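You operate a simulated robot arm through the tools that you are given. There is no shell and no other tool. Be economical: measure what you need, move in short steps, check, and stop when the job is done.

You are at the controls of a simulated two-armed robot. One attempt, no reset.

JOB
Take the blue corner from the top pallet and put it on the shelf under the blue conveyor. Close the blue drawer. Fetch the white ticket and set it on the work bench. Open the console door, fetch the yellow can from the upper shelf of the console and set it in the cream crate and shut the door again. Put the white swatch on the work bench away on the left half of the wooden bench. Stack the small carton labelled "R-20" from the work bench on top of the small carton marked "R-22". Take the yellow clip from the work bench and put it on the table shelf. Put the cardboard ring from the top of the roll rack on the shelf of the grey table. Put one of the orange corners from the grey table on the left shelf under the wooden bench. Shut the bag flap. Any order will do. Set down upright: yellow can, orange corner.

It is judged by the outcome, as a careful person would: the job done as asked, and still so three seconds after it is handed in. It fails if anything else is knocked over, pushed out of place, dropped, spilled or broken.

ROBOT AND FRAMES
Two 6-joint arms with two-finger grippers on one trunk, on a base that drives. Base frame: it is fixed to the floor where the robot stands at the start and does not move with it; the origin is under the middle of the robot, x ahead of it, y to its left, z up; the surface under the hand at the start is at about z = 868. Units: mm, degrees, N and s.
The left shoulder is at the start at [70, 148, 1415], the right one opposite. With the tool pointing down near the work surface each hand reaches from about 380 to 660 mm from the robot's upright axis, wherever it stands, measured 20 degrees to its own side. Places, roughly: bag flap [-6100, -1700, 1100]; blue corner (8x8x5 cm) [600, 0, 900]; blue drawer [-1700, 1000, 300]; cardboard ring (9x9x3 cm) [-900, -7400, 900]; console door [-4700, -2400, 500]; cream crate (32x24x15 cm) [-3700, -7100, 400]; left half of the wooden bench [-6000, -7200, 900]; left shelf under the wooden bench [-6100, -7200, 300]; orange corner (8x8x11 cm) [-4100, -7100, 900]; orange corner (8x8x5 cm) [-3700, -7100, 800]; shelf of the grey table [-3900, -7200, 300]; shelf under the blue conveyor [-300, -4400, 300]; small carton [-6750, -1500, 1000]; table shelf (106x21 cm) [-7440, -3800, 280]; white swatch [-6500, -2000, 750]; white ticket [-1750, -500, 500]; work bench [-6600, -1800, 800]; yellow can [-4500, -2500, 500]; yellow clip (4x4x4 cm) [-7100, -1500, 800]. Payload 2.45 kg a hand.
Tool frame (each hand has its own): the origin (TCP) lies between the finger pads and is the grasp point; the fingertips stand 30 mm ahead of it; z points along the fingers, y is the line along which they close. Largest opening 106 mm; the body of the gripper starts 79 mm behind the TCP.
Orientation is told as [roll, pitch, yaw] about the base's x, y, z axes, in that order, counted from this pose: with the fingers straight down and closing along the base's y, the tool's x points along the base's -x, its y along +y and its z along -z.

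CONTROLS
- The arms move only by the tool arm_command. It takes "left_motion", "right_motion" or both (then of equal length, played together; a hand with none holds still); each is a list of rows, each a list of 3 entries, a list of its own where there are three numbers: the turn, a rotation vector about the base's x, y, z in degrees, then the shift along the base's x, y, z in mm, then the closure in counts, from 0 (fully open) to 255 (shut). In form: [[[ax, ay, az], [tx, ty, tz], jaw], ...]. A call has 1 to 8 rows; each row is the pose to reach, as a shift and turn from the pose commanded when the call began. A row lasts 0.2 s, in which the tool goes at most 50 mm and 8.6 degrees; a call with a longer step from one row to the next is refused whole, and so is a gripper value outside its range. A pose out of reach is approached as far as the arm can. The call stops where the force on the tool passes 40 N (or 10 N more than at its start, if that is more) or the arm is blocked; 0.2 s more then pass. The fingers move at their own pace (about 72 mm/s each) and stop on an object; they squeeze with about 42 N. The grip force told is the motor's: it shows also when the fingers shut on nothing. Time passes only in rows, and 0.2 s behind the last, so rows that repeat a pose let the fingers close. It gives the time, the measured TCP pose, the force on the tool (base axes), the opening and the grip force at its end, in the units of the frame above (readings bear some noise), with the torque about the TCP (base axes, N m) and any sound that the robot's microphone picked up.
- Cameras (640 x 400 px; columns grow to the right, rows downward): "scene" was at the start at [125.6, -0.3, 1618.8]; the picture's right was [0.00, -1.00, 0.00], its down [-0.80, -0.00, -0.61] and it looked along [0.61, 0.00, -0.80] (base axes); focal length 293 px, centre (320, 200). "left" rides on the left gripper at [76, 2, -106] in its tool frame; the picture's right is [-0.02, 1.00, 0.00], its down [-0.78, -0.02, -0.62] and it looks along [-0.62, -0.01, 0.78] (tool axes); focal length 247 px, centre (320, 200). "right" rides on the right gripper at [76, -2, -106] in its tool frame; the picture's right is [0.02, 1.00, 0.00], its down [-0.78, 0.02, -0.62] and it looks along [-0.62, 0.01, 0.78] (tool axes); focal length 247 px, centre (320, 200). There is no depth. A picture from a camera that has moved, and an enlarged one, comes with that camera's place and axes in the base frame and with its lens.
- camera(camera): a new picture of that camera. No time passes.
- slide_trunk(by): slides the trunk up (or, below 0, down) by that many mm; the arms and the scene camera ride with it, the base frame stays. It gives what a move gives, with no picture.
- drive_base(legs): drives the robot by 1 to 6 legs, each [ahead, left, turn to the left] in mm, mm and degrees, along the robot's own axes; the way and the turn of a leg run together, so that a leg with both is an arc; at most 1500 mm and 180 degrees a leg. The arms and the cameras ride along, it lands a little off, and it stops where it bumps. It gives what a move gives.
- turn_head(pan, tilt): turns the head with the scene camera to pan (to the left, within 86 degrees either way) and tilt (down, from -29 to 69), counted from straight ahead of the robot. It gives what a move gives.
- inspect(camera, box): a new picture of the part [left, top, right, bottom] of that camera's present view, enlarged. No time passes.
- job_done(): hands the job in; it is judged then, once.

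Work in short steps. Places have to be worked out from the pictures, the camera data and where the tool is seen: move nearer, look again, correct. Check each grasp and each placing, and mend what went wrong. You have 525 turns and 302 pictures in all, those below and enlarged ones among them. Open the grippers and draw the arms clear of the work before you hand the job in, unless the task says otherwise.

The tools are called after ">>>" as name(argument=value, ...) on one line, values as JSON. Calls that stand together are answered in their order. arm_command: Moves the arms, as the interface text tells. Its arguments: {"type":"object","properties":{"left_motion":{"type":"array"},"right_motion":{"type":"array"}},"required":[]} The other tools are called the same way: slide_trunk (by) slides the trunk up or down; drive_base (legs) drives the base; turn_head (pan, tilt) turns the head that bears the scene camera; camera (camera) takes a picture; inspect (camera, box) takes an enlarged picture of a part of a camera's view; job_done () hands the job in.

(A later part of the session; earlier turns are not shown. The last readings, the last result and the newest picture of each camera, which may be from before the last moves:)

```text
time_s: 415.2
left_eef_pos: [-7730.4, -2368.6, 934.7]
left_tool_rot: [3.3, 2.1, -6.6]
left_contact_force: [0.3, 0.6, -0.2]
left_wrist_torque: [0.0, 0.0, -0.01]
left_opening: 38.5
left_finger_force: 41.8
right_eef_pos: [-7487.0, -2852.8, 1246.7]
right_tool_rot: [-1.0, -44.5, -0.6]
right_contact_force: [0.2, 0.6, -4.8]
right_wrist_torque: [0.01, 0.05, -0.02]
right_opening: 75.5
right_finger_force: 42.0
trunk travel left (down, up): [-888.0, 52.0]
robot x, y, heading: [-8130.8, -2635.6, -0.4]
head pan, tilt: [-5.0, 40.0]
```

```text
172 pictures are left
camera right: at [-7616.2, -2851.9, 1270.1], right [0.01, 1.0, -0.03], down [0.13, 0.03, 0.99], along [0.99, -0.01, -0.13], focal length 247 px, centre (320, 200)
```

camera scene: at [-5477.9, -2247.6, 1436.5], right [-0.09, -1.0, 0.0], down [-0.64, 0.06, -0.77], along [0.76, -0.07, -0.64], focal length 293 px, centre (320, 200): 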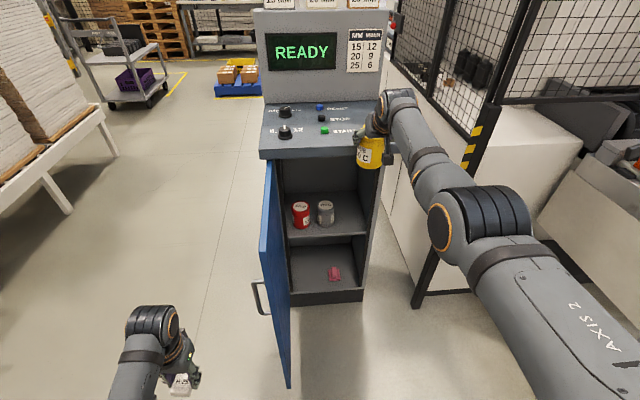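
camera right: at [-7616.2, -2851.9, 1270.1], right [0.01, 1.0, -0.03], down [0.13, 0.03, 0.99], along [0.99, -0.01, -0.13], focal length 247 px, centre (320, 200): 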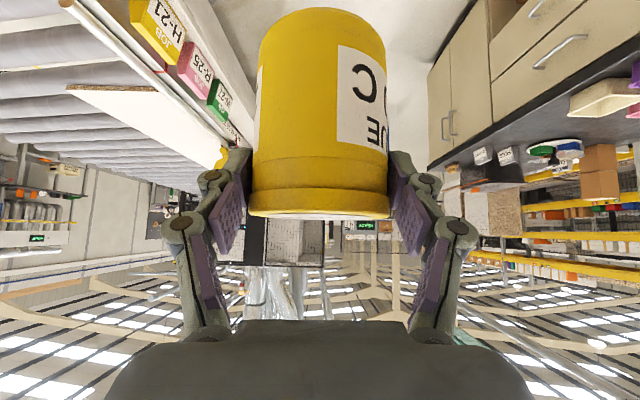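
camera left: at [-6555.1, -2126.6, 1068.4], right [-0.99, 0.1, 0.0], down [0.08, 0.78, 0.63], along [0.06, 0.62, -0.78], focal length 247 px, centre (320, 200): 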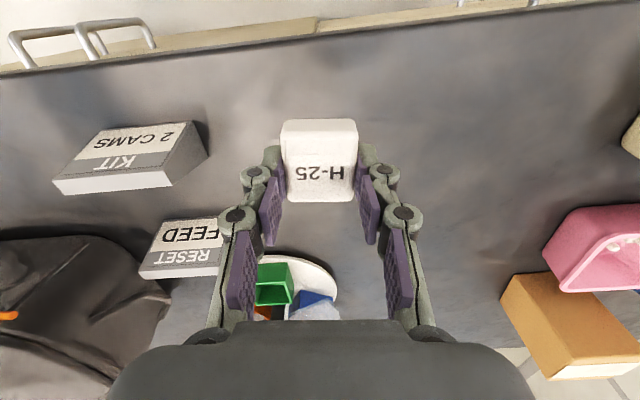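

I turn south and drive along the west wall toward the wooden bench.

>>> drive_base(legs=[[0, 0, -89.5], [1200, 0, 0], [1200, 0, 0]])

>>> turn_head(pan=20, tilt=25)

>>> camera(camera="scene")

```text
time_s: 430.6
left_eef_pos: [-7888.6, -5392.3, 935.4]
left_tool_rot: [3.3, 1.9, -96.6]
left_contact_force: [-0.4, 0.5, -1.0]
left_wrist_torque: [0.04, 0.0, -0.02]
left_opening: 38.6
left_finger_force: 42.2
right_eef_pos: [-8375.3, -5634.5, 1249.1]
right_tool_rot: [-1.0, -44.4, -90.5]
right_contact_force: [0.2, -0.1, -4.4]
right_wrist_torque: [0.04, -0.01, 0.01]
right_opening: 75.9
right_finger_force: 42.1
trunk travel left (down, up): [-888.0, 52.0]
robot x, y, heading: [-8154.1, -4993.1, -90.2]
head pan, tilt: [-5.0, 40.0]
```

```text
time_s: 431.5
left_eef_pos: [-7888.9, -5392.6, 934.4]
left_tool_rot: [3.4, 1.9, -96.6]
left_contact_force: [0.4, -0.4, -0.1]
left_wrist_torque: [-0.03, 0.04, 0.02]
left_opening: 38.3
left_finger_force: 42.0
right_eef_pos: [-8374.8, -5635.3, 1247.2]
right_tool_rot: [-1.0, -44.4, -90.5]
right_contact_force: [-0.6, 0.6, -4.9]
right_wrist_torque: [0.06, 0.0, 0.0]
right_opening: 75.7
right_finger_force: 41.8
trunk travel left (down, up): [-888.0, 52.0]
robot x, y, heading: [-8154.1, -4992.0, -90.5]
head pan, tilt: [20.0, 25.0]
```

```text
171 pictures are left
camera scene: at [-8124.4, -5131.5, 1659.8], right [-0.94, -0.34, 0.0], down [-0.14, 0.4, -0.91], along [0.31, -0.85, -0.42], focal length 293 px, centre (320, 200)
```

scene: 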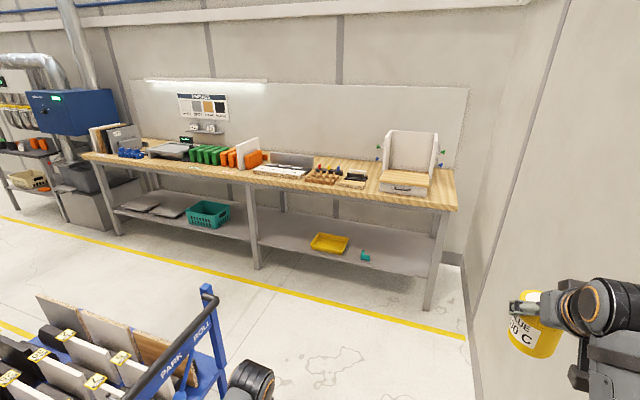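

The wooden bench front is y≈−6930, x −5110..−8320; left half/left shelf lie east of the middle leg (x≈−6870). I drive to its front and along to the left half.

>>> drive_base(legs=[[1260, 0, 0.3], [0, 1100, 0], [0, 1050, 0]])

>>> turn_head(pan=0, tilt=40)

>>> camera(camera="scene")

```text
time_s: 448.1
left_eef_pos: [-5708.9, -6567.7, 936.1]
left_tool_rot: [3.3, 1.9, -94.4]
left_contact_force: [0.7, 0.1, -1.2]
left_wrist_torque: [0.0, -0.02, -0.03]
left_opening: 38.7
left_finger_force: 41.8
right_eef_pos: [-6184.8, -6829.8, 1247.3]
right_tool_rot: [-1.0, -44.3, -88.1]
right_contact_force: [-1.0, 0.0, -4.7]
right_wrist_torque: [0.07, -0.01, -0.01]
right_opening: 75.7
right_finger_force: 41.5
trunk travel left (down, up): [-888.0, 52.0]
robot x, y, heading: [-5991.4, -6180.6, -88.0]
head pan, tilt: [20.0, 25.0]
```

```text
time_s: 448.9
left_eef_pos: [-5708.9, -6567.4, 934.8]
left_tool_rot: [3.3, 1.9, -94.3]
left_contact_force: [-0.3, -0.7, -0.1]
left_wrist_torque: [0.02, -0.03, -0.01]
left_opening: 38.5
left_finger_force: 41.8
right_eef_pos: [-6183.3, -6829.9, 1247.1]
right_tool_rot: [-1.0, -44.4, -88.2]
right_contact_force: [0.4, -0.3, -4.6]
right_wrist_torque: [0.08, 0.0, 0.01]
right_opening: 75.3
right_finger_force: 42.3
trunk travel left (down, up): [-888.0, 52.0]
robot x, y, heading: [-5993.0, -6179.8, -87.7]
head pan, tilt: [0.0, 40.0]
```

```text
170 pictures are left
camera scene: at [-5985.5, -6315.5, 1636.6], right [-1.0, -0.04, 0.0], down [-0.02, 0.64, -0.77], along [0.03, -0.77, -0.64], focal length 293 px, centre (320, 200)
```

scene: 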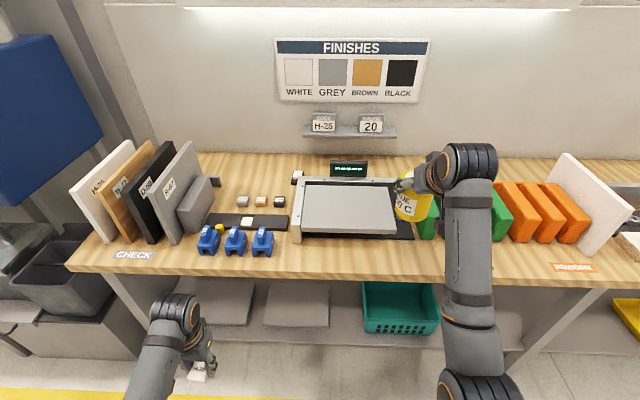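

I'll put the swatch on the free front strip of the bench around (−5900,−6915), away from the blue items. Position the base for it.

>>> drive_base(legs=[[0, -190, -2], [290, 0, 0]])

>>> camera(camera="left")

>>> camera(camera="scene")

```text
time_s: 452.1
left_eef_pos: [-5912.0, -6870.2, 935.3]
left_tool_rot: [3.2, 1.9, -96.4]
left_contact_force: [-0.1, -0.6, -1.3]
left_wrist_torque: [0.0, 0.0, 0.01]
left_opening: 38.7
left_finger_force: 42.3
right_eef_pos: [-6397.5, -7114.3, 1246.8]
right_tool_rot: [-0.9, -44.5, -90.3]
right_contact_force: [-0.7, 1.3, -3.8]
right_wrist_torque: [0.04, 0.03, 0.02]
right_opening: 75.6
right_finger_force: 42.4
trunk travel left (down, up): [-888.0, 52.0]
robot x, y, heading: [-6182.0, -6470.2, -90.0]
head pan, tilt: [0.0, 40.0]
```

```text
169 pictures are left
camera left: at [-5908.7, -6797.4, 1044.3], right [0.99, -0.13, 0.06], down [-0.14, -0.79, 0.59], along [-0.03, -0.6, -0.8], focal length 247 px, centre (320, 200)
```

left: 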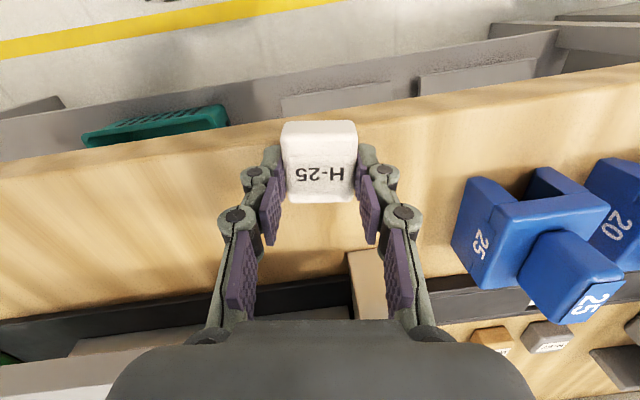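

```text
168 pictures are left
camera scene: at [-6180.4, -6606.9, 1636.8], right [-1.0, 0.0, 0.0], down [0.0, 0.64, -0.77], along [0.0, -0.77, -0.64], focal length 293 px, centre (320, 200)
```

scene: 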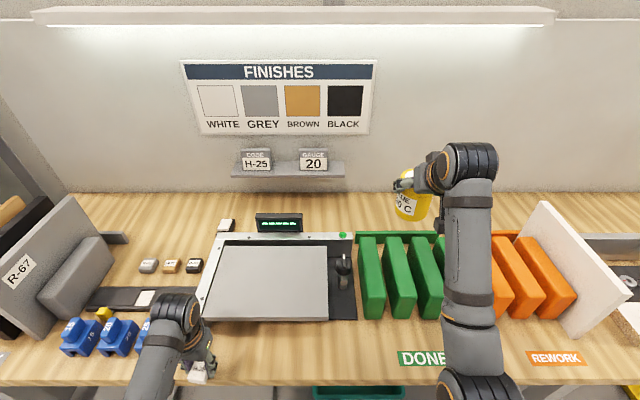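

The hand is over the strip; I level it, move 40 mm further in and lower to contact.

>>> arm_command(left_motion=[[[-1.6, 3.4, 0], [0, -20, 0], 255], [[-1.6, 3.4, 0], [0, -40, 0], 255], [[-1.6, 3.4, 0], [0, -40, -6], 255], [[-1.6, 3.4, 0], [0, -40, -12], 255], [[-1.6, 3.4, 0], [0, -40, -18], 255], [[-1.6, 3.4, 0], [0, -40, -24], 255], [[-1.6, 3.4, 0], [0, -40, -30], 255]])

```text
time_s: 453.2
left_eef_pos: [-5914.2, -6912.6, 929.8]
left_tool_rot: [0.2, -0.9, -96.4]
left_contact_force: [-0.6, 11.8, 27.7]
left_wrist_torque: [0.77, 0.29, -0.16]
left_opening: 38.5
left_finger_force: 41.8
right_eef_pos: [-6398.7, -7111.2, 1247.9]
right_tool_rot: [-0.8, -44.4, -90.3]
right_contact_force: [0.7, 0.0, -4.2]
right_wrist_torque: [0.05, 0.0, -0.02]
right_opening: 75.7
right_finger_force: 41.6
trunk travel left (down, up): [-888.0, 52.0]
robot x, y, heading: [-6181.1, -6470.1, -89.8]
head pan, tilt: [0.0, 40.0]
stopped in row 5 (left hand): the force on the tool passed its limit at 48 N (the readings are from after the stop); the commanded pose is now the measured one
```

Contact. Ease up, open, rise.

>>> arm_command(left_motion=[[[0, 0.8, 0], [0, 2, 4], 255], [[0, 0.8, 0], [0, 2, 4], 150], [[0, 0.8, 0], [0, 2, 6], 90], [[0, 0.8, 0], [0, 2, 6], 90], [[0, 0.8, 0], [0, 2, 40], 90], [[0, 0.8, 0], [0, 20, 60], 90]])

>>> camera(camera="left")

```text
time_s: 454.6
left_eef_pos: [-5914.9, -6893.6, 986.8]
left_tool_rot: [-0.6, -0.8, -96.6]
left_contact_force: [-0.5, -0.5, 0.5]
left_wrist_torque: [-0.04, -0.03, 0.01]
left_opening: 68.5
left_finger_force: 0.0
right_eef_pos: [-6398.0, -7115.4, 1248.7]
right_tool_rot: [-1.0, -44.4, -90.3]
right_contact_force: [-0.4, 0.2, -4.5]
right_wrist_torque: [0.08, 0.02, 0.01]
right_opening: 75.4
right_finger_force: 42.0
trunk travel left (down, up): [-888.0, 52.0]
robot x, y, heading: [-6177.3, -6473.3, -89.9]
head pan, tilt: [0.0, 40.0]
```

```text
167 pictures are left
camera left: at [-5902.1, -6817.3, 1092.8], right [0.99, -0.13, -0.01], down [-0.1, -0.77, 0.63], along [-0.09, -0.63, -0.77], focal length 247 px, centre (320, 200)
```

left: 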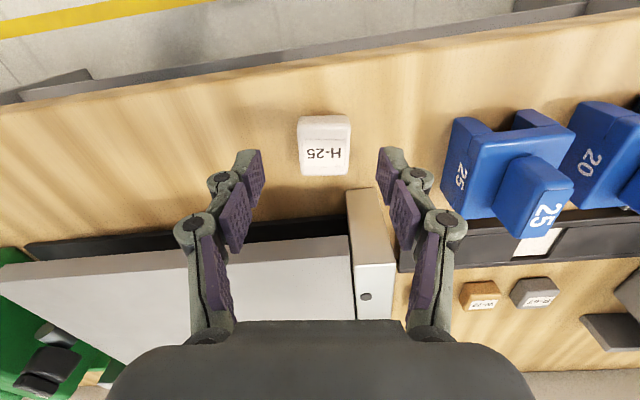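

The swatch lies on the bench's left half. Now the can: I go east toward the cream crate.

>>> drive_base(legs=[[-320, 0, 0], [0, 1100, 0], [0, 1000, 0]])

>>> turn_head(pan=0, tilt=35)

>>> camera(camera="scene")

```text
time_s: 466.8
left_eef_pos: [-3790.8, -6564.2, 986.5]
left_tool_rot: [-0.6, -0.8, -96.1]
left_contact_force: [-0.2, -0.3, -0.4]
left_wrist_torque: [-0.01, -0.03, 0.01]
left_opening: 68.8
left_finger_force: 0.1
right_eef_pos: [-4273.5, -6787.7, 1247.2]
right_tool_rot: [-0.9, -44.4, -90.0]
right_contact_force: [-0.3, 0.2, -3.9]
right_wrist_torque: [0.06, -0.03, -0.02]
right_opening: 75.5
right_finger_force: 42.1
trunk travel left (down, up): [-888.0, 52.0]
robot x, y, heading: [-4063.0, -6145.5, -89.9]
head pan, tilt: [0.0, 40.0]
```

```text
time_s: 467.5
left_eef_pos: [-3790.8, -6564.3, 987.5]
left_tool_rot: [-0.6, -0.8, -96.2]
left_contact_force: [0.2, -0.4, -0.5]
left_wrist_torque: [0.03, -0.02, -0.02]
left_opening: 68.5
left_finger_force: 0.0
right_eef_pos: [-4273.1, -6788.4, 1247.1]
right_tool_rot: [-1.0, -44.3, -90.0]
right_contact_force: [-0.4, 0.5, -4.3]
right_wrist_torque: [0.08, 0.0, -0.02]
right_opening: 75.6
right_finger_force: 41.6
trunk travel left (down, up): [-888.0, 52.0]
robot x, y, heading: [-4060.0, -6142.8, -89.6]
head pan, tilt: [0.0, 35.0]
```

```text
166 pictures are left
camera scene: at [-4058.9, -6283.4, 1644.1], right [-1.0, -0.01, 0.0], down [0.0, 0.57, -0.82], along [0.0, -0.82, -0.57], focal length 293 px, centre (320, 200)
```

scene: 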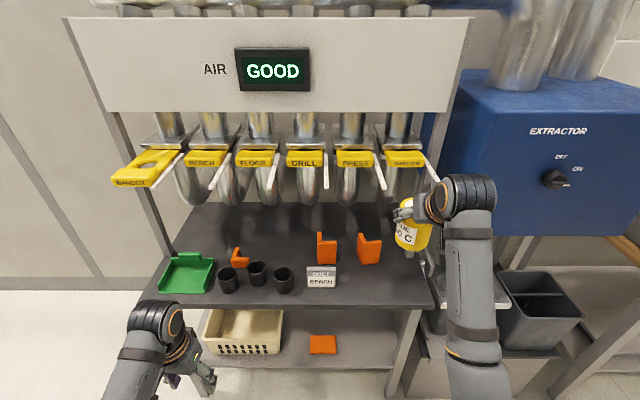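

The cream crate is on the shelf under the grey table (x −3572..−3902, y −6963..−7200, rim z≈450). I move in front of it, back a little, and lower the trunk.

>>> drive_base(legs=[[-90, 535, 0]])

>>> slide_trunk(by=-400)

>>> slide_trunk(by=-250)

>>> camera(camera="scene")

>>> camera(camera="right")

```text
time_s: 470.6
left_eef_pos: [-3251.8, -6465.7, 987.3]
left_tool_rot: [-0.5, -0.8, -95.6]
left_contact_force: [0.2, -1.0, 1.0]
left_wrist_torque: [-0.03, 0.01, 0.04]
left_opening: 68.6
left_finger_force: 0.0
right_eef_pos: [-3732.5, -6692.4, 1245.7]
right_tool_rot: [-0.9, -44.3, -89.5]
right_contact_force: [-0.1, -0.1, -3.8]
right_wrist_torque: [0.06, 0.0, -0.02]
right_opening: 75.6
right_finger_force: 42.1
trunk travel left (down, up): [-888.0, 52.0]
robot x, y, heading: [-3523.0, -6047.0, -89.2]
head pan, tilt: [0.0, 35.0]
```

```text
time_s: 474.4
left_eef_pos: [-3250.4, -6463.9, 587.4]
left_tool_rot: [-0.6, -0.8, -95.6]
left_contact_force: [-0.3, 0.3, -0.2]
left_wrist_torque: [-0.01, 0.03, 0.0]
left_opening: 68.3
left_finger_force: 0.0
right_eef_pos: [-3730.8, -6692.1, 847.3]
right_tool_rot: [-1.0, -44.3, -89.4]
right_contact_force: [0.2, 0.0, -4.3]
right_wrist_torque: [0.05, 0.0, 0.02]
right_opening: 75.7
right_finger_force: 41.5
trunk travel left (down, up): [-488.0, 452.0]
robot x, y, heading: [-3524.8, -6044.2, -89.3]
head pan, tilt: [0.0, 35.0]
```

```text
time_s: 477.0
left_eef_pos: [-3250.9, -6464.2, 337.2]
left_tool_rot: [-0.6, -0.7, -95.6]
left_contact_force: [0.2, -0.6, -0.7]
left_wrist_torque: [0.01, 0.01, 0.01]
left_opening: 68.7
left_finger_force: 0.0
right_eef_pos: [-3730.1, -6691.7, 596.9]
right_tool_rot: [-1.0, -44.3, -89.4]
right_contact_force: [-0.1, 1.4, -4.1]
right_wrist_torque: [0.07, 0.01, -0.04]
right_opening: 75.6
right_finger_force: 42.1
trunk travel left (down, up): [-238.0, 702.0]
robot x, y, heading: [-3525.0, -6048.8, -89.1]
head pan, tilt: [0.0, 35.0]
```

```text
165 pictures are left
camera scene: at [-3520.9, -6185.2, 994.2], right [-1.0, -0.01, 0.0], down [-0.01, 0.57, -0.82], along [0.01, -0.82, -0.57], focal length 293 px, centre (320, 200)
```

scene: 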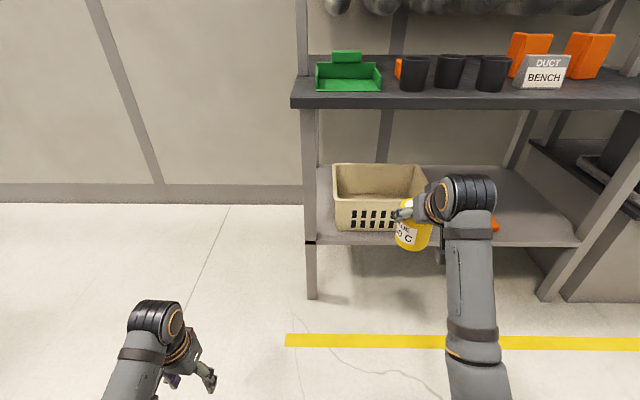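

```text
164 pictures are left
camera right: at [-3731.3, -6562.7, 620.2], right [1.0, 0.01, -0.03], down [0.03, -0.13, 0.99], along [0.01, -0.99, -0.13], focal length 247 px, centre (320, 200)
```

right: 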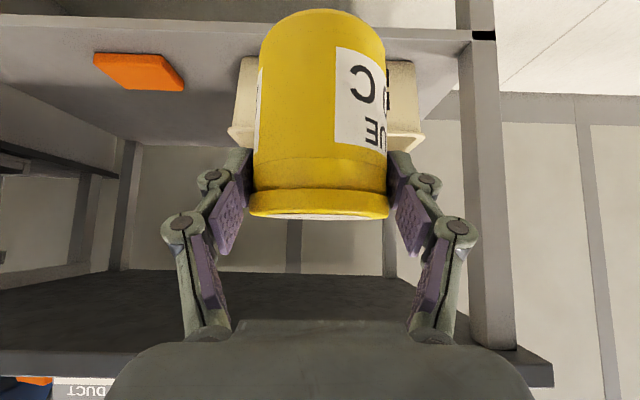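

Crate: centre ≈(−3700,−7075), rim z≈474, floor ≈330; table underside ≈773. I lower 22 mm (can bottom ~495) and drive in partway.

>>> slide_trunk(by=-22)

>>> drive_base(legs=[[230, 30, 0]])

>>> camera(camera="scene")

>>> camera(camera="right")

```text
time_s: 477.7
left_eef_pos: [-3250.4, -6464.1, 316.1]
left_tool_rot: [-0.7, -0.8, -95.6]
left_contact_force: [-1.0, 0.6, -0.6]
left_wrist_torque: [0.05, 0.03, 0.05]
left_opening: 68.6
left_finger_force: 0.1
right_eef_pos: [-3730.8, -6691.2, 574.4]
right_tool_rot: [-1.0, -44.3, -89.4]
right_contact_force: [0.2, 0.2, -4.3]
right_wrist_torque: [0.05, -0.04, 0.01]
right_opening: 75.9
right_finger_force: 41.9
trunk travel left (down, up): [-216.0, 724.0]
robot x, y, heading: [-3521.1, -6043.3, -88.8]
head pan, tilt: [0.0, 35.0]
```

```text
time_s: 479.4
left_eef_pos: [-3216.8, -6693.3, 314.5]
left_tool_rot: [-0.5, -0.8, -95.6]
left_contact_force: [0.6, -0.7, -0.3]
left_wrist_torque: [0.0, 0.02, -0.01]
left_opening: 68.7
left_finger_force: 0.0
right_eef_pos: [-3695.9, -6922.3, 574.4]
right_tool_rot: [-1.1, -44.3, -89.4]
right_contact_force: [1.1, -0.1, -3.7]
right_wrist_torque: [0.01, -0.02, 0.01]
right_opening: 75.7
right_finger_force: 42.0
trunk travel left (down, up): [-216.0, 724.0]
robot x, y, heading: [-3492.7, -6276.5, -89.4]
head pan, tilt: [0.0, 35.0]
```

```text
163 pictures are left
camera scene: at [-3487.4, -6415.2, 972.0], right [-1.0, -0.02, 0.0], down [-0.01, 0.57, -0.82], along [0.01, -0.82, -0.57], focal length 293 px, centre (320, 200)
```

scene: 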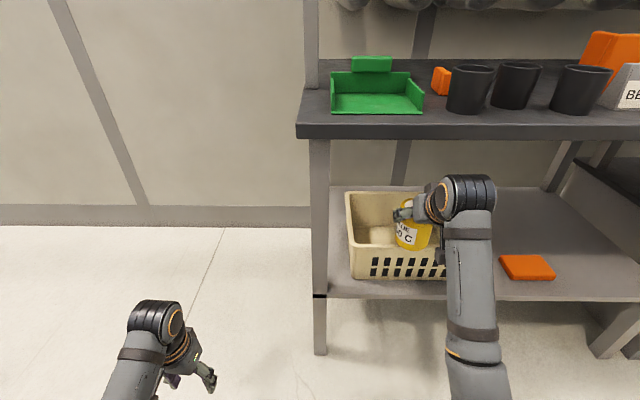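

```text
162 pictures are left
camera right: at [-3697.4, -6792.8, 597.9], right [1.0, 0.01, -0.03], down [0.03, -0.13, 0.99], along [0.01, -0.99, -0.13], focal length 247 px, centre (320, 200)
```

right: 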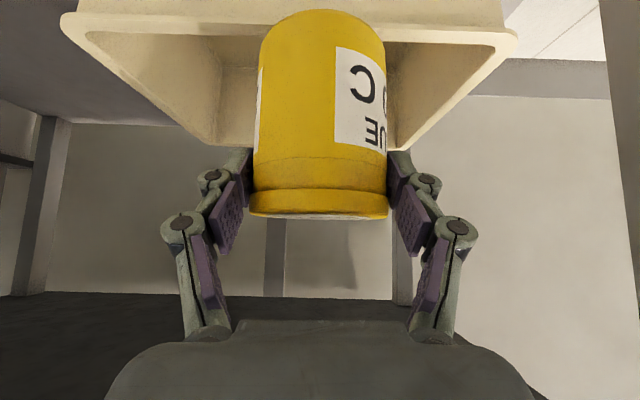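

The can is above the rim by ~25 mm and the crate centre is x≈−3718. Continue in 160 mm with 18 mm to the right.

>>> drive_base(legs=[[160, -18, 0]])

>>> camera(camera="scene")

>>> camera(camera="right")

```text
time_s: 480.9
left_eef_pos: [-3231.6, -6854.0, 313.4]
left_tool_rot: [-0.6, -0.8, -95.5]
left_contact_force: [-0.1, 0.6, 0.0]
left_wrist_torque: [0.0, 0.0, -0.01]
left_opening: 68.6
left_finger_force: 0.1
right_eef_pos: [-3711.4, -7084.1, 574.5]
right_tool_rot: [-1.0, -44.3, -89.4]
right_contact_force: [1.2, 0.4, -4.9]
right_wrist_torque: [0.06, 0.01, 0.0]
right_opening: 75.8
right_finger_force: 41.5
trunk travel left (down, up): [-216.0, 724.0]
robot x, y, heading: [-3506.0, -6441.8, -89.0]
head pan, tilt: [0.0, 35.0]
```

```text
161 pictures are left
camera scene: at [-3502.9, -6576.2, 972.0], right [-1.0, -0.02, 0.0], down [-0.01, 0.57, -0.82], along [0.01, -0.82, -0.57], focal length 293 px, centre (320, 200)
```

scene: 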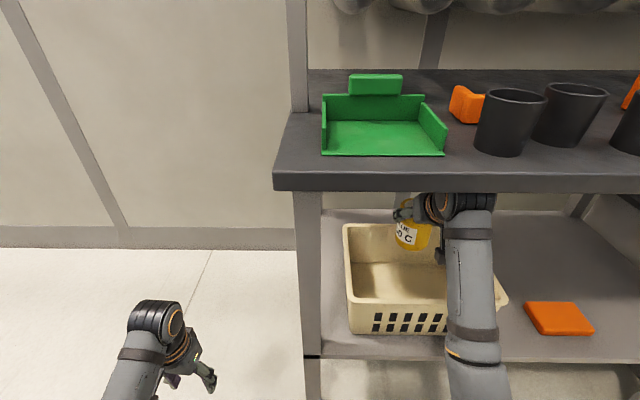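

```text
160 pictures are left
camera right: at [-3712.7, -6953.9, 597.8], right [1.0, 0.01, -0.03], down [0.03, -0.13, 0.99], along [0.01, -0.99, -0.13], focal length 247 px, centre (320, 200)
```

right: 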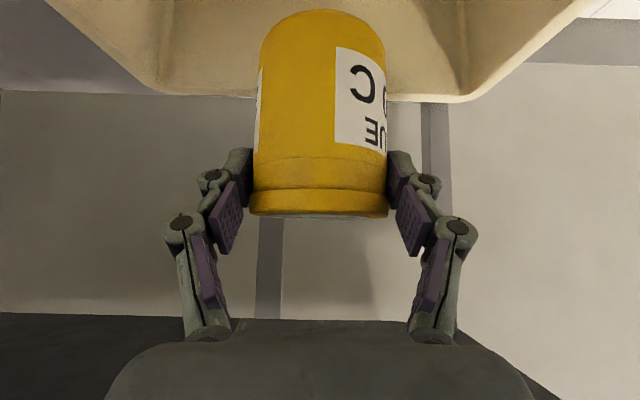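

Centred over the crate. Lower 120 mm with the trunk, look, then finish by arm.

>>> slide_trunk(by=-120)

>>> camera(camera="scene")

>>> camera(camera="right")

```text
time_s: 482.4
left_eef_pos: [-3231.8, -6854.3, 194.7]
left_tool_rot: [-0.5, -0.9, -95.6]
left_contact_force: [0.2, 0.3, -0.3]
left_wrist_torque: [0.03, 0.01, 0.0]
left_opening: 68.6
left_finger_force: 0.0
right_eef_pos: [-3712.0, -7082.3, 453.5]
right_tool_rot: [-1.0, -44.3, -89.3]
right_contact_force: [-0.2, -0.8, -3.3]
right_wrist_torque: [0.07, 0.02, -0.02]
right_opening: 75.8
right_finger_force: 41.9
trunk travel left (down, up): [-96.0, 844.0]
robot x, y, heading: [-3508.3, -6434.4, -89.1]
head pan, tilt: [0.0, 35.0]
```

```text
159 pictures are left
camera scene: at [-3502.9, -6575.8, 852.2], right [-1.0, -0.02, 0.0], down [-0.01, 0.57, -0.82], along [0.01, -0.82, -0.57], focal length 293 px, centre (320, 200)
```

scene: 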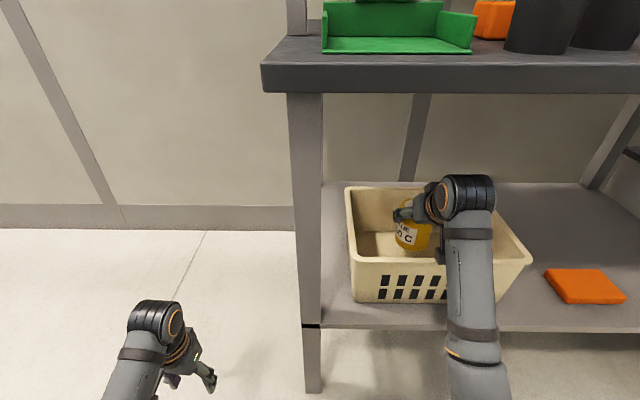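

```text
158 pictures are left
camera right: at [-3712.6, -6953.7, 478.1], right [1.0, 0.01, -0.03], down [0.03, -0.13, 0.99], along [0.01, -0.99, -0.13], focal length 247 px, centre (320, 200)
```

right: 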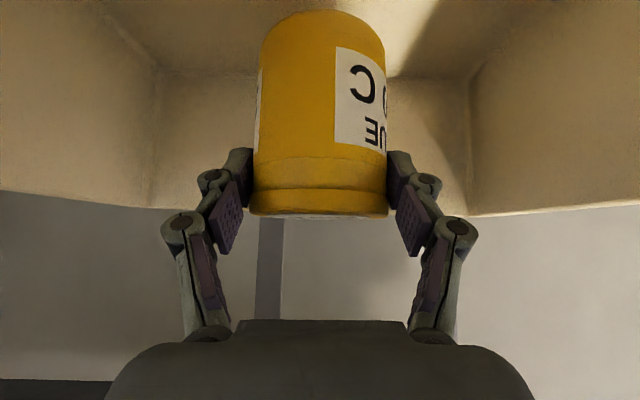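

Floor is ≈36 mm below the can. I shift 18 mm deeper for clearance over the front rim, then lower to contact.

>>> arm_command(right_motion=[[[0, 0, 0], [0, -10, 0], 255], [[0, 0, 0], [0, -18, -8], 255], [[0, 0, 0], [0, -18, -16], 255], [[0, 0, 0], [0, -18, -23], 255], [[0, 0, 0], [0, -18, -29], 255], [[0, 0, 0], [0, -18, -35], 255], [[0, 0, 0], [0, -18, -41], 255], [[0, 0, 0], [0, -18, -46], 255]])

>>> camera(camera="right")

```text
time_s: 483.2
left_eef_pos: [-3232.3, -6855.0, 195.9]
left_tool_rot: [-0.5, -0.9, -95.4]
left_contact_force: [-0.4, 0.5, -0.5]
left_wrist_torque: [-0.02, 0.02, -0.01]
left_opening: 68.5
left_finger_force: 0.1
right_eef_pos: [-3712.0, -7102.0, 451.2]
right_tool_rot: [-1.2, -45.6, -89.2]
right_contact_force: [0.6, 5.7, 19.8]
right_wrist_torque: [3.65, -0.24, 0.03]
right_opening: 75.5
right_finger_force: 42.1
trunk travel left (down, up): [-96.0, 844.0]
robot x, y, heading: [-3507.5, -6436.3, -89.3]
head pan, tilt: [0.0, 35.0]
stopped in row 4 (right hand): the force on the tool passed its limit at 47 N (the readings are from after the stop); the commanded pose is now the measured one
```

```text
157 pictures are left
camera right: at [-3712.5, -6972.0, 471.0], right [1.0, 0.01, -0.03], down [0.03, -0.1, 0.99], along [0.01, -0.99, -0.1], focal length 247 px, centre (320, 200)
```

right: 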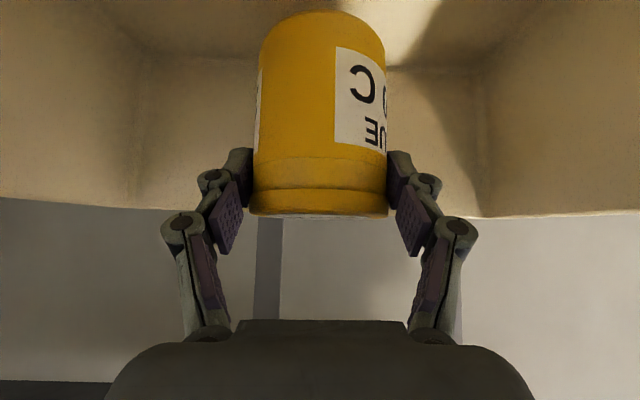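

The wrist's underside meets the crate's front rim before the can is down. I'll come in diagonally instead (more room behind the can): raise, back out, move west, turn left 40°.

>>> slide_trunk(by=122)

>>> drive_base(legs=[[-390, 0, 0], [0, -730, 0], [0, 0, 40]])

>>> camera(camera="scene")

>>> camera(camera="right")

```text
time_s: 484.8
left_eef_pos: [-3231.2, -6855.1, 316.7]
left_tool_rot: [-0.6, -0.8, -95.5]
left_contact_force: [0.0, 1.0, -0.2]
left_wrist_torque: [-0.01, 0.03, -0.03]
left_opening: 68.5
left_finger_force: 0.0
right_eef_pos: [-3712.2, -7104.8, 567.7]
right_tool_rot: [-1.1, -45.1, -89.2]
right_contact_force: [-0.4, 0.8, -4.0]
right_wrist_torque: [0.02, 0.0, -0.01]
right_opening: 75.3
right_finger_force: 41.6
trunk travel left (down, up): [-218.0, 722.0]
robot x, y, heading: [-3506.9, -6437.2, -89.2]
head pan, tilt: [0.0, 35.0]
```

```text
time_s: 492.6
left_eef_pos: [-3751.9, -6207.7, 316.0]
left_tool_rot: [-0.6, -0.9, -55.1]
left_contact_force: [-0.1, 0.2, -0.4]
left_wrist_torque: [0.02, 0.02, 0.01]
left_opening: 68.5
left_finger_force: 0.0
right_eef_pos: [-3954.9, -6708.0, 566.8]
right_tool_rot: [-1.1, -45.2, -48.8]
right_contact_force: [0.3, -0.5, -3.4]
right_wrist_torque: [0.05, 0.07, 0.02]
right_opening: 75.2
right_finger_force: 42.1
trunk travel left (down, up): [-218.0, 722.0]
robot x, y, heading: [-4232.7, -6065.1, -48.7]
head pan, tilt: [0.0, 35.0]
```

```text
156 pictures are left
camera scene: at [-4137.8, -6171.7, 974.1], right [-0.75, -0.66, 0.0], down [-0.38, 0.43, -0.82], along [0.54, -0.61, -0.57], focal length 293 px, centre (320, 200)
```

scene: 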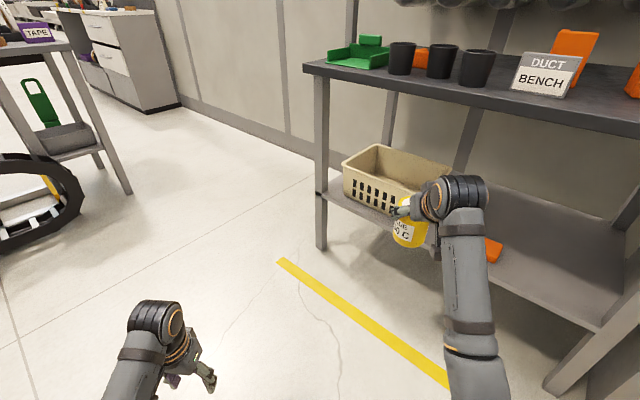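

```text
155 pictures are left
camera right: at [-4039.8, -6610.0, 588.8], right [0.75, 0.66, -0.03], down [0.1, -0.07, 0.99], along [0.65, -0.75, -0.11], focal length 247 px, centre (320, 200)
```

right: 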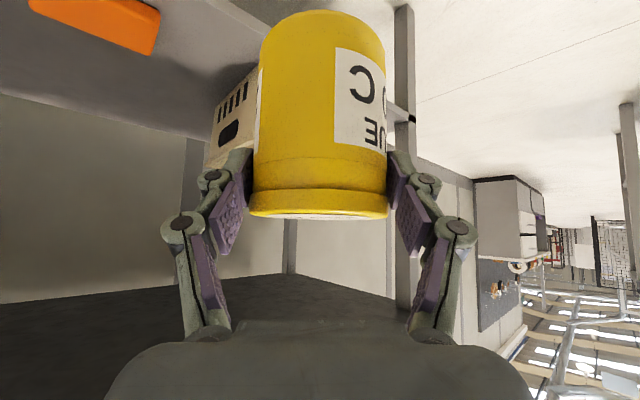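

Now 46 mm to the right and ~490 ahead in this direction brings the can over the crate. I do it in two steps.

>>> slide_trunk(by=8)

>>> drive_base(legs=[[60, -46, 0], [260, 0, 0]])

>>> camera(camera="scene")

>>> camera(camera="right")

```text
time_s: 493.1
left_eef_pos: [-3751.1, -6208.2, 325.2]
left_tool_rot: [-0.7, -0.6, -55.1]
left_contact_force: [0.3, -0.1, 0.7]
left_wrist_torque: [-0.01, 0.02, 0.01]
left_opening: 68.8
left_finger_force: 0.0
right_eef_pos: [-3955.7, -6707.8, 574.5]
right_tool_rot: [-1.1, -45.1, -48.9]
right_contact_force: [0.2, -0.7, -4.2]
right_wrist_torque: [0.02, 0.03, 0.0]
right_opening: 75.6
right_finger_force: 41.3
trunk travel left (down, up): [-226.0, 714.0]
robot x, y, heading: [-4228.8, -6071.0, -48.7]
head pan, tilt: [0.0, 35.0]
```

```text
time_s: 495.6
left_eef_pos: [-3576.4, -6478.6, 323.6]
left_tool_rot: [-0.7, -0.7, -55.4]
left_contact_force: [0.6, 0.5, 0.3]
left_wrist_torque: [-0.03, 0.0, 0.02]
left_opening: 68.6
left_finger_force: 0.1
right_eef_pos: [-3783.3, -6978.8, 575.3]
right_tool_rot: [-1.2, -45.0, -49.1]
right_contact_force: [-0.1, -0.8, -4.1]
right_wrist_torque: [0.02, 0.02, -0.01]
right_opening: 75.6
right_finger_force: 42.1
trunk travel left (down, up): [-226.0, 714.0]
robot x, y, heading: [-4053.7, -6334.3, -48.5]
head pan, tilt: [0.0, 35.0]
```

```text
154 pictures are left
camera scene: at [-3963.9, -6441.9, 982.0], right [-0.75, -0.66, 0.0], down [-0.38, 0.43, -0.82], along [0.54, -0.62, -0.57], focal length 293 px, centre (320, 200)
```

scene: 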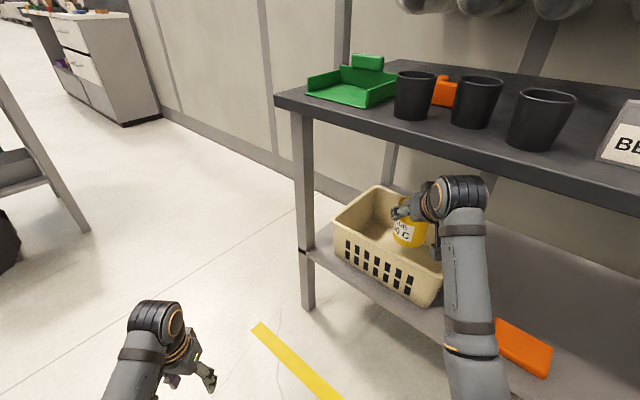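

```text
153 pictures are left
camera right: at [-3867.3, -6880.3, 596.6], right [0.75, 0.66, -0.03], down [0.1, -0.07, 0.99], along [0.65, -0.75, -0.11], focal length 247 px, centre (320, 200)
```

right: 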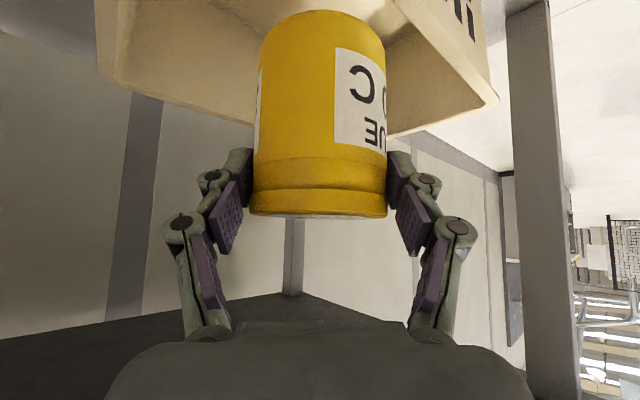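

Crate corners give centre ≈(−3728,−7050). Final 153 mm ahead, 13 left puts the can at (−3672,−7085).

>>> drive_base(legs=[[153, 13, 0]])

>>> slide_trunk(by=-110)

>>> camera(camera="right")

>>> camera(camera="scene")

```text
time_s: 497.0
left_eef_pos: [-3465.8, -6589.8, 325.3]
left_tool_rot: [-0.6, -0.6, -55.7]
left_contact_force: [-0.4, 0.3, 0.5]
left_wrist_torque: [0.02, 0.0, 0.01]
left_opening: 68.6
left_finger_force: 0.0
right_eef_pos: [-3673.0, -7089.6, 575.4]
right_tool_rot: [-1.2, -45.1, -49.3]
right_contact_force: [-0.1, -0.7, -4.0]
right_wrist_torque: [0.05, 0.04, 0.0]
right_opening: 75.4
right_finger_force: 42.2
trunk travel left (down, up): [-226.0, 714.0]
robot x, y, heading: [-3942.0, -6440.8, -49.0]
head pan, tilt: [0.0, 35.0]
```

```text
time_s: 498.4
left_eef_pos: [-3465.7, -6589.9, 213.9]
left_tool_rot: [-0.6, -0.9, -55.6]
left_contact_force: [0.5, -0.4, -0.1]
left_wrist_torque: [0.02, 0.0, 0.01]
left_opening: 68.9
left_finger_force: 0.0
right_eef_pos: [-3673.6, -7089.8, 465.8]
right_tool_rot: [-1.1, -45.1, -49.2]
right_contact_force: [-1.1, 0.4, -4.5]
right_wrist_torque: [0.05, 0.04, -0.02]
right_opening: 75.3
right_finger_force: 42.0
trunk travel left (down, up): [-116.0, 824.0]
robot x, y, heading: [-3941.0, -6449.6, -49.2]
head pan, tilt: [0.0, 35.0]
```

```text
152 pictures are left
camera right: at [-3757.5, -6989.9, 486.8], right [0.76, 0.65, -0.03], down [0.1, -0.07, 0.99], along [0.65, -0.76, -0.11], focal length 247 px, centre (320, 200)
```

right: 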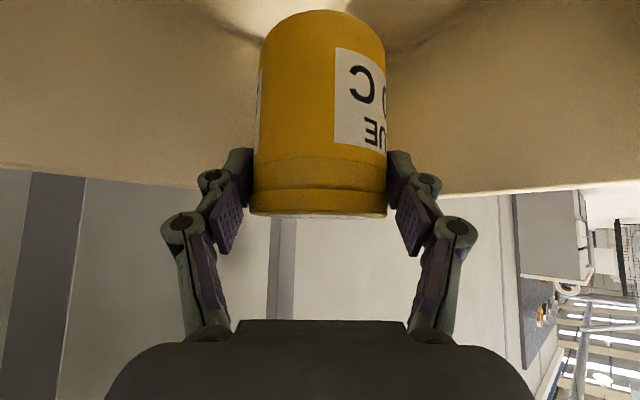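

```text
151 pictures are left
camera scene: at [-3852.3, -6550.9, 872.2], right [-0.76, -0.65, 0.0], down [-0.38, 0.43, -0.82], along [0.54, -0.62, -0.57], focal length 293 px, centre (320, 200)
```

scene: 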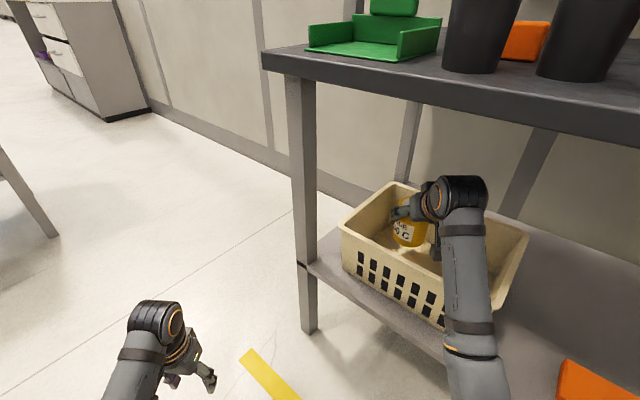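

Good clearance now. Lower to contact.

>>> arm_command(right_motion=[[[0, 0, 0], [0, 0, -15], 255], [[0, 0, 0], [0, 0, -25], 255], [[0, 0, 0], [0, 0, -32], 255], [[0, 0, 0], [0, 0, -39], 255], [[0, 0, 0], [0, 0, -46], 255], [[0, 0, 0], [0, 0, -53], 255], [[0, 0, 0], [0, 0, -60], 255]])

>>> camera(camera="right")

```text
time_s: 500.1
left_eef_pos: [-3465.3, -6589.7, 216.6]
left_tool_rot: [-0.5, -1.0, -55.6]
left_contact_force: [-0.1, 0.3, 0.1]
left_wrist_torque: [-0.03, -0.04, 0.01]
left_opening: 68.6
left_finger_force: 0.0
right_eef_pos: [-3673.0, -7090.1, 411.1]
right_tool_rot: [-1.2, -45.9, -49.4]
right_contact_force: [-1.1, -1.8, 21.6]
right_wrist_torque: [0.41, 0.17, 0.02]
right_opening: 75.6
right_finger_force: 41.5
trunk travel left (down, up): [-116.0, 824.0]
robot x, y, heading: [-3941.8, -6448.7, -49.5]
head pan, tilt: [0.0, 35.0]
```

```text
150 pictures are left
camera right: at [-3757.0, -6989.5, 431.6], right [0.76, 0.65, -0.03], down [0.09, -0.05, 0.99], along [0.65, -0.76, -0.1], focal length 247 px, centre (320, 200)
```

right: 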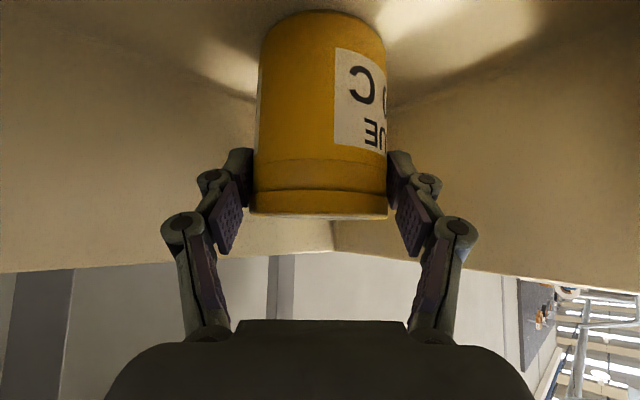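

The can stands on the crate floor (low torque). Ease, open and withdraw up-and-back.

>>> arm_command(right_motion=[[[0, 0, 0], [0, 0, 5], 255], [[0, 0, 0], [0, 0, 4], 150], [[0, 0, 0], [0, 0, 4], 30], [[0, 0, 0], [0, 0, 4], 20], [[0, 0, 0], [-8, 9, 30], 20], [[0, 0, 0], [-18, 20, 60], 20], [[0, 0, 0], [-28, 32, 95], 20], [[0, 0, 0], [-40, 46, 130], 20]])

>>> camera(camera="right")

>>> camera(camera="scene")

```text
time_s: 501.9
left_eef_pos: [-3465.4, -6589.3, 215.8]
left_tool_rot: [-0.6, -0.8, -55.6]
left_contact_force: [1.0, 0.4, -0.1]
left_wrist_torque: [-0.01, 0.0, -0.01]
left_opening: 68.6
left_finger_force: 0.1
right_eef_pos: [-3714.0, -7043.6, 535.2]
right_tool_rot: [-1.1, -45.0, -49.3]
right_contact_force: [0.2, 0.1, 0.5]
right_wrist_torque: [-0.02, 0.0, 0.04]
right_opening: 97.7
right_finger_force: 0.0
trunk travel left (down, up): [-116.0, 824.0]
robot x, y, heading: [-3944.1, -6447.7, -48.9]
head pan, tilt: [0.0, 35.0]
```

```text
149 pictures are left
camera right: at [-3797.7, -6944.4, 555.8], right [0.76, 0.65, -0.03], down [0.1, -0.07, 0.99], along [0.65, -0.75, -0.11], focal length 247 px, centre (320, 200)
```

right: 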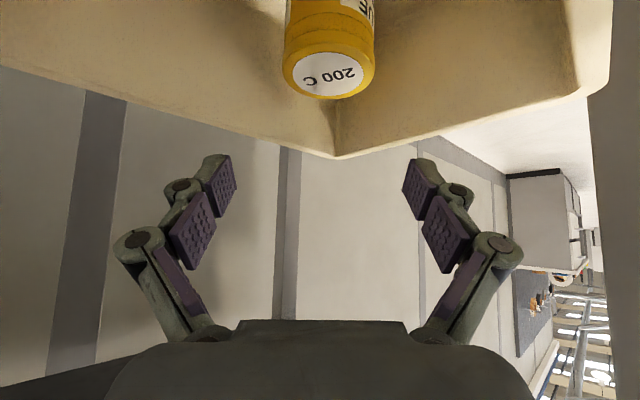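

```text
148 pictures are left
camera scene: at [-3852.4, -6550.6, 872.1], right [-0.76, -0.65, 0.0], down [-0.38, 0.43, -0.82], along [0.54, -0.62, -0.57], focal length 293 px, centre (320, 200)
```

scene: 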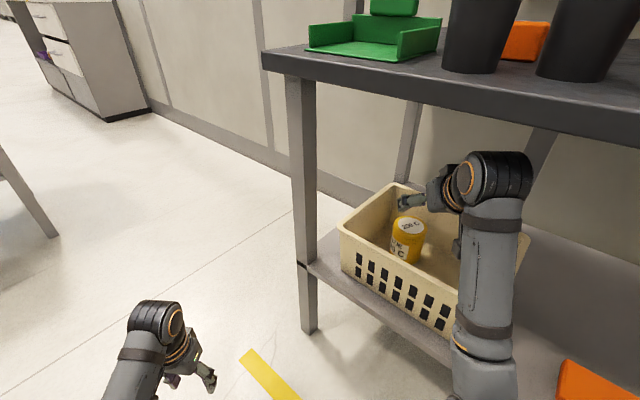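

The can stands upright in the crate. I back out, raise the trunk and look east for the roll rack.

>>> drive_base(legs=[[-480, 0, 0]])

>>> slide_trunk(by=400)

>>> slide_trunk(by=330)

>>> turn_head(pan=45, tilt=20)

>>> camera(camera="scene")

```text
time_s: 504.7
left_eef_pos: [-3785.8, -6221.9, 214.8]
left_tool_rot: [-0.7, -0.8, -56.1]
left_contact_force: [0.2, -0.3, -0.4]
left_wrist_torque: [-0.03, 0.0, 0.0]
left_opening: 68.6
left_finger_force: 0.1
right_eef_pos: [-4037.7, -6673.8, 533.9]
right_tool_rot: [-1.1, -45.3, -49.8]
right_contact_force: [0.4, -0.9, 0.1]
right_wrist_torque: [-0.03, 0.01, 0.02]
right_opening: 97.7
right_finger_force: 0.1
trunk travel left (down, up): [-116.0, 824.0]
robot x, y, heading: [-4262.3, -6075.2, -49.6]
head pan, tilt: [0.0, 35.0]
```

```text
time_s: 508.6
left_eef_pos: [-3786.4, -6223.1, 613.4]
left_tool_rot: [-0.6, -0.7, -56.2]
left_contact_force: [0.0, 0.9, -0.1]
left_wrist_torque: [0.01, 0.01, 0.0]
left_opening: 68.5
left_finger_force: 0.0
right_eef_pos: [-4037.4, -6674.2, 935.5]
right_tool_rot: [-1.1, -45.1, -49.8]
right_contact_force: [-0.1, -0.1, -0.1]
right_wrist_torque: [0.0, -0.02, -0.03]
right_opening: 97.5
right_finger_force: 0.1
trunk travel left (down, up): [-516.0, 424.0]
robot x, y, heading: [-4267.2, -6074.3, -49.3]
head pan, tilt: [0.0, 35.0]
```

```text
time_s: 511.8
left_eef_pos: [-3786.2, -6222.6, 945.0]
left_tool_rot: [-0.6, -0.9, -56.1]
left_contact_force: [0.3, -0.4, -0.2]
left_wrist_torque: [-0.01, 0.01, 0.0]
left_opening: 68.6
left_finger_force: 0.2
right_eef_pos: [-4037.9, -6674.7, 1264.4]
right_tool_rot: [-1.1, -45.2, -49.8]
right_contact_force: [0.5, 0.3, -0.2]
right_wrist_torque: [-0.01, -0.01, 0.0]
right_opening: 97.7
right_finger_force: 0.1
trunk travel left (down, up): [-846.0, 94.0]
robot x, y, heading: [-4263.9, -6073.7, -49.9]
head pan, tilt: [0.0, 35.0]
```

```text
time_s: 512.9
left_eef_pos: [-3785.6, -6222.6, 945.3]
left_tool_rot: [-0.6, -0.9, -56.1]
left_contact_force: [0.1, 0.1, 0.6]
left_wrist_torque: [0.03, -0.02, -0.01]
left_opening: 68.4
left_finger_force: 0.1
right_eef_pos: [-4037.1, -6674.6, 1264.7]
right_tool_rot: [-1.1, -45.0, -49.8]
right_contact_force: [-0.2, 0.0, 0.1]
right_wrist_torque: [-0.02, -0.01, -0.03]
right_opening: 97.7
right_finger_force: 0.0
trunk travel left (down, up): [-846.0, 94.0]
robot x, y, heading: [-4265.5, -6074.9, -49.5]
head pan, tilt: [45.0, 20.0]
```

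```text
147 pictures are left
camera scene: at [-4136.2, -6120.7, 1626.0], right [-0.08, -1.0, 0.0], down [-0.34, 0.03, -0.94], along [0.94, -0.08, -0.34], focal length 293 px, centre (320, 200)
```

scene: 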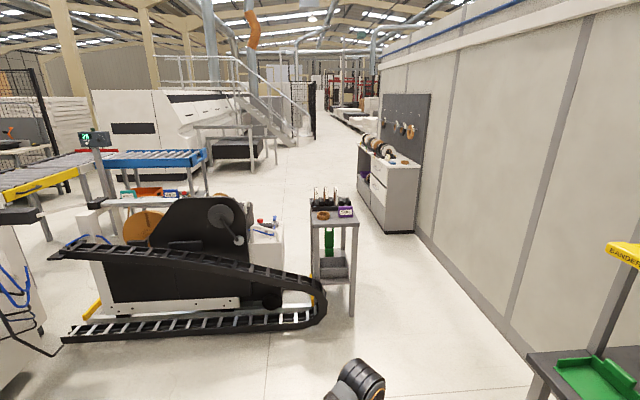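

The roll rack is the white cabinet with the pegboard by the wall, near (−900,−7400). I drive there round the tape stand.

>>> drive_base(legs=[[0, 0, 49.5], [1300, -130, 0], [0, -830, 0], [1300, 0, 0]])

>>> turn_head(pan=-35, tilt=30)

>>> camera(camera="scene")

```text
time_s: 531.9
left_eef_pos: [-1256.4, -6818.4, 945.7]
left_tool_rot: [-0.5, -0.8, -8.1]
left_contact_force: [-0.4, -0.6, -0.8]
left_wrist_torque: [-0.01, 0.02, 0.01]
left_opening: 68.5
left_finger_force: 0.0
right_eef_pos: [-1090.0, -7307.0, 1264.8]
right_tool_rot: [-1.1, -45.1, -1.7]
right_contact_force: [0.4, -0.3, -0.4]
right_wrist_torque: [-0.01, -0.02, 0.0]
right_opening: 97.9
right_finger_force: 0.1
trunk travel left (down, up): [-846.0, 94.0]
robot x, y, heading: [-1685.8, -7075.7, -1.9]
head pan, tilt: [45.0, 20.0]
```

```text
time_s: 533.4
left_eef_pos: [-1255.8, -6818.1, 945.4]
left_tool_rot: [-0.6, -0.8, -8.1]
left_contact_force: [0.6, -0.4, 0.1]
left_wrist_torque: [-0.01, -0.01, 0.03]
left_opening: 68.8
left_finger_force: 0.1
right_eef_pos: [-1088.1, -7307.8, 1263.9]
right_tool_rot: [-1.1, -45.2, -1.7]
right_contact_force: [0.8, -0.7, 0.0]
right_wrist_torque: [0.04, -0.02, 0.02]
right_opening: 97.8
right_finger_force: 0.1
trunk travel left (down, up): [-846.0, 94.0]
robot x, y, heading: [-1680.3, -7076.5, -1.3]
head pan, tilt: [-35.0, 30.0]
```

```text
146 pictures are left
camera scene: at [-1560.6, -7130.1, 1610.0], right [-0.59, -0.8, 0.0], down [-0.4, 0.3, -0.87], along [0.7, -0.52, -0.5], focal length 293 px, centre (320, 200)
```

scene: 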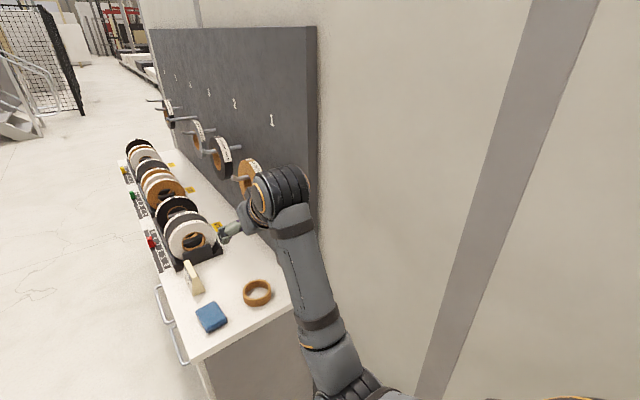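

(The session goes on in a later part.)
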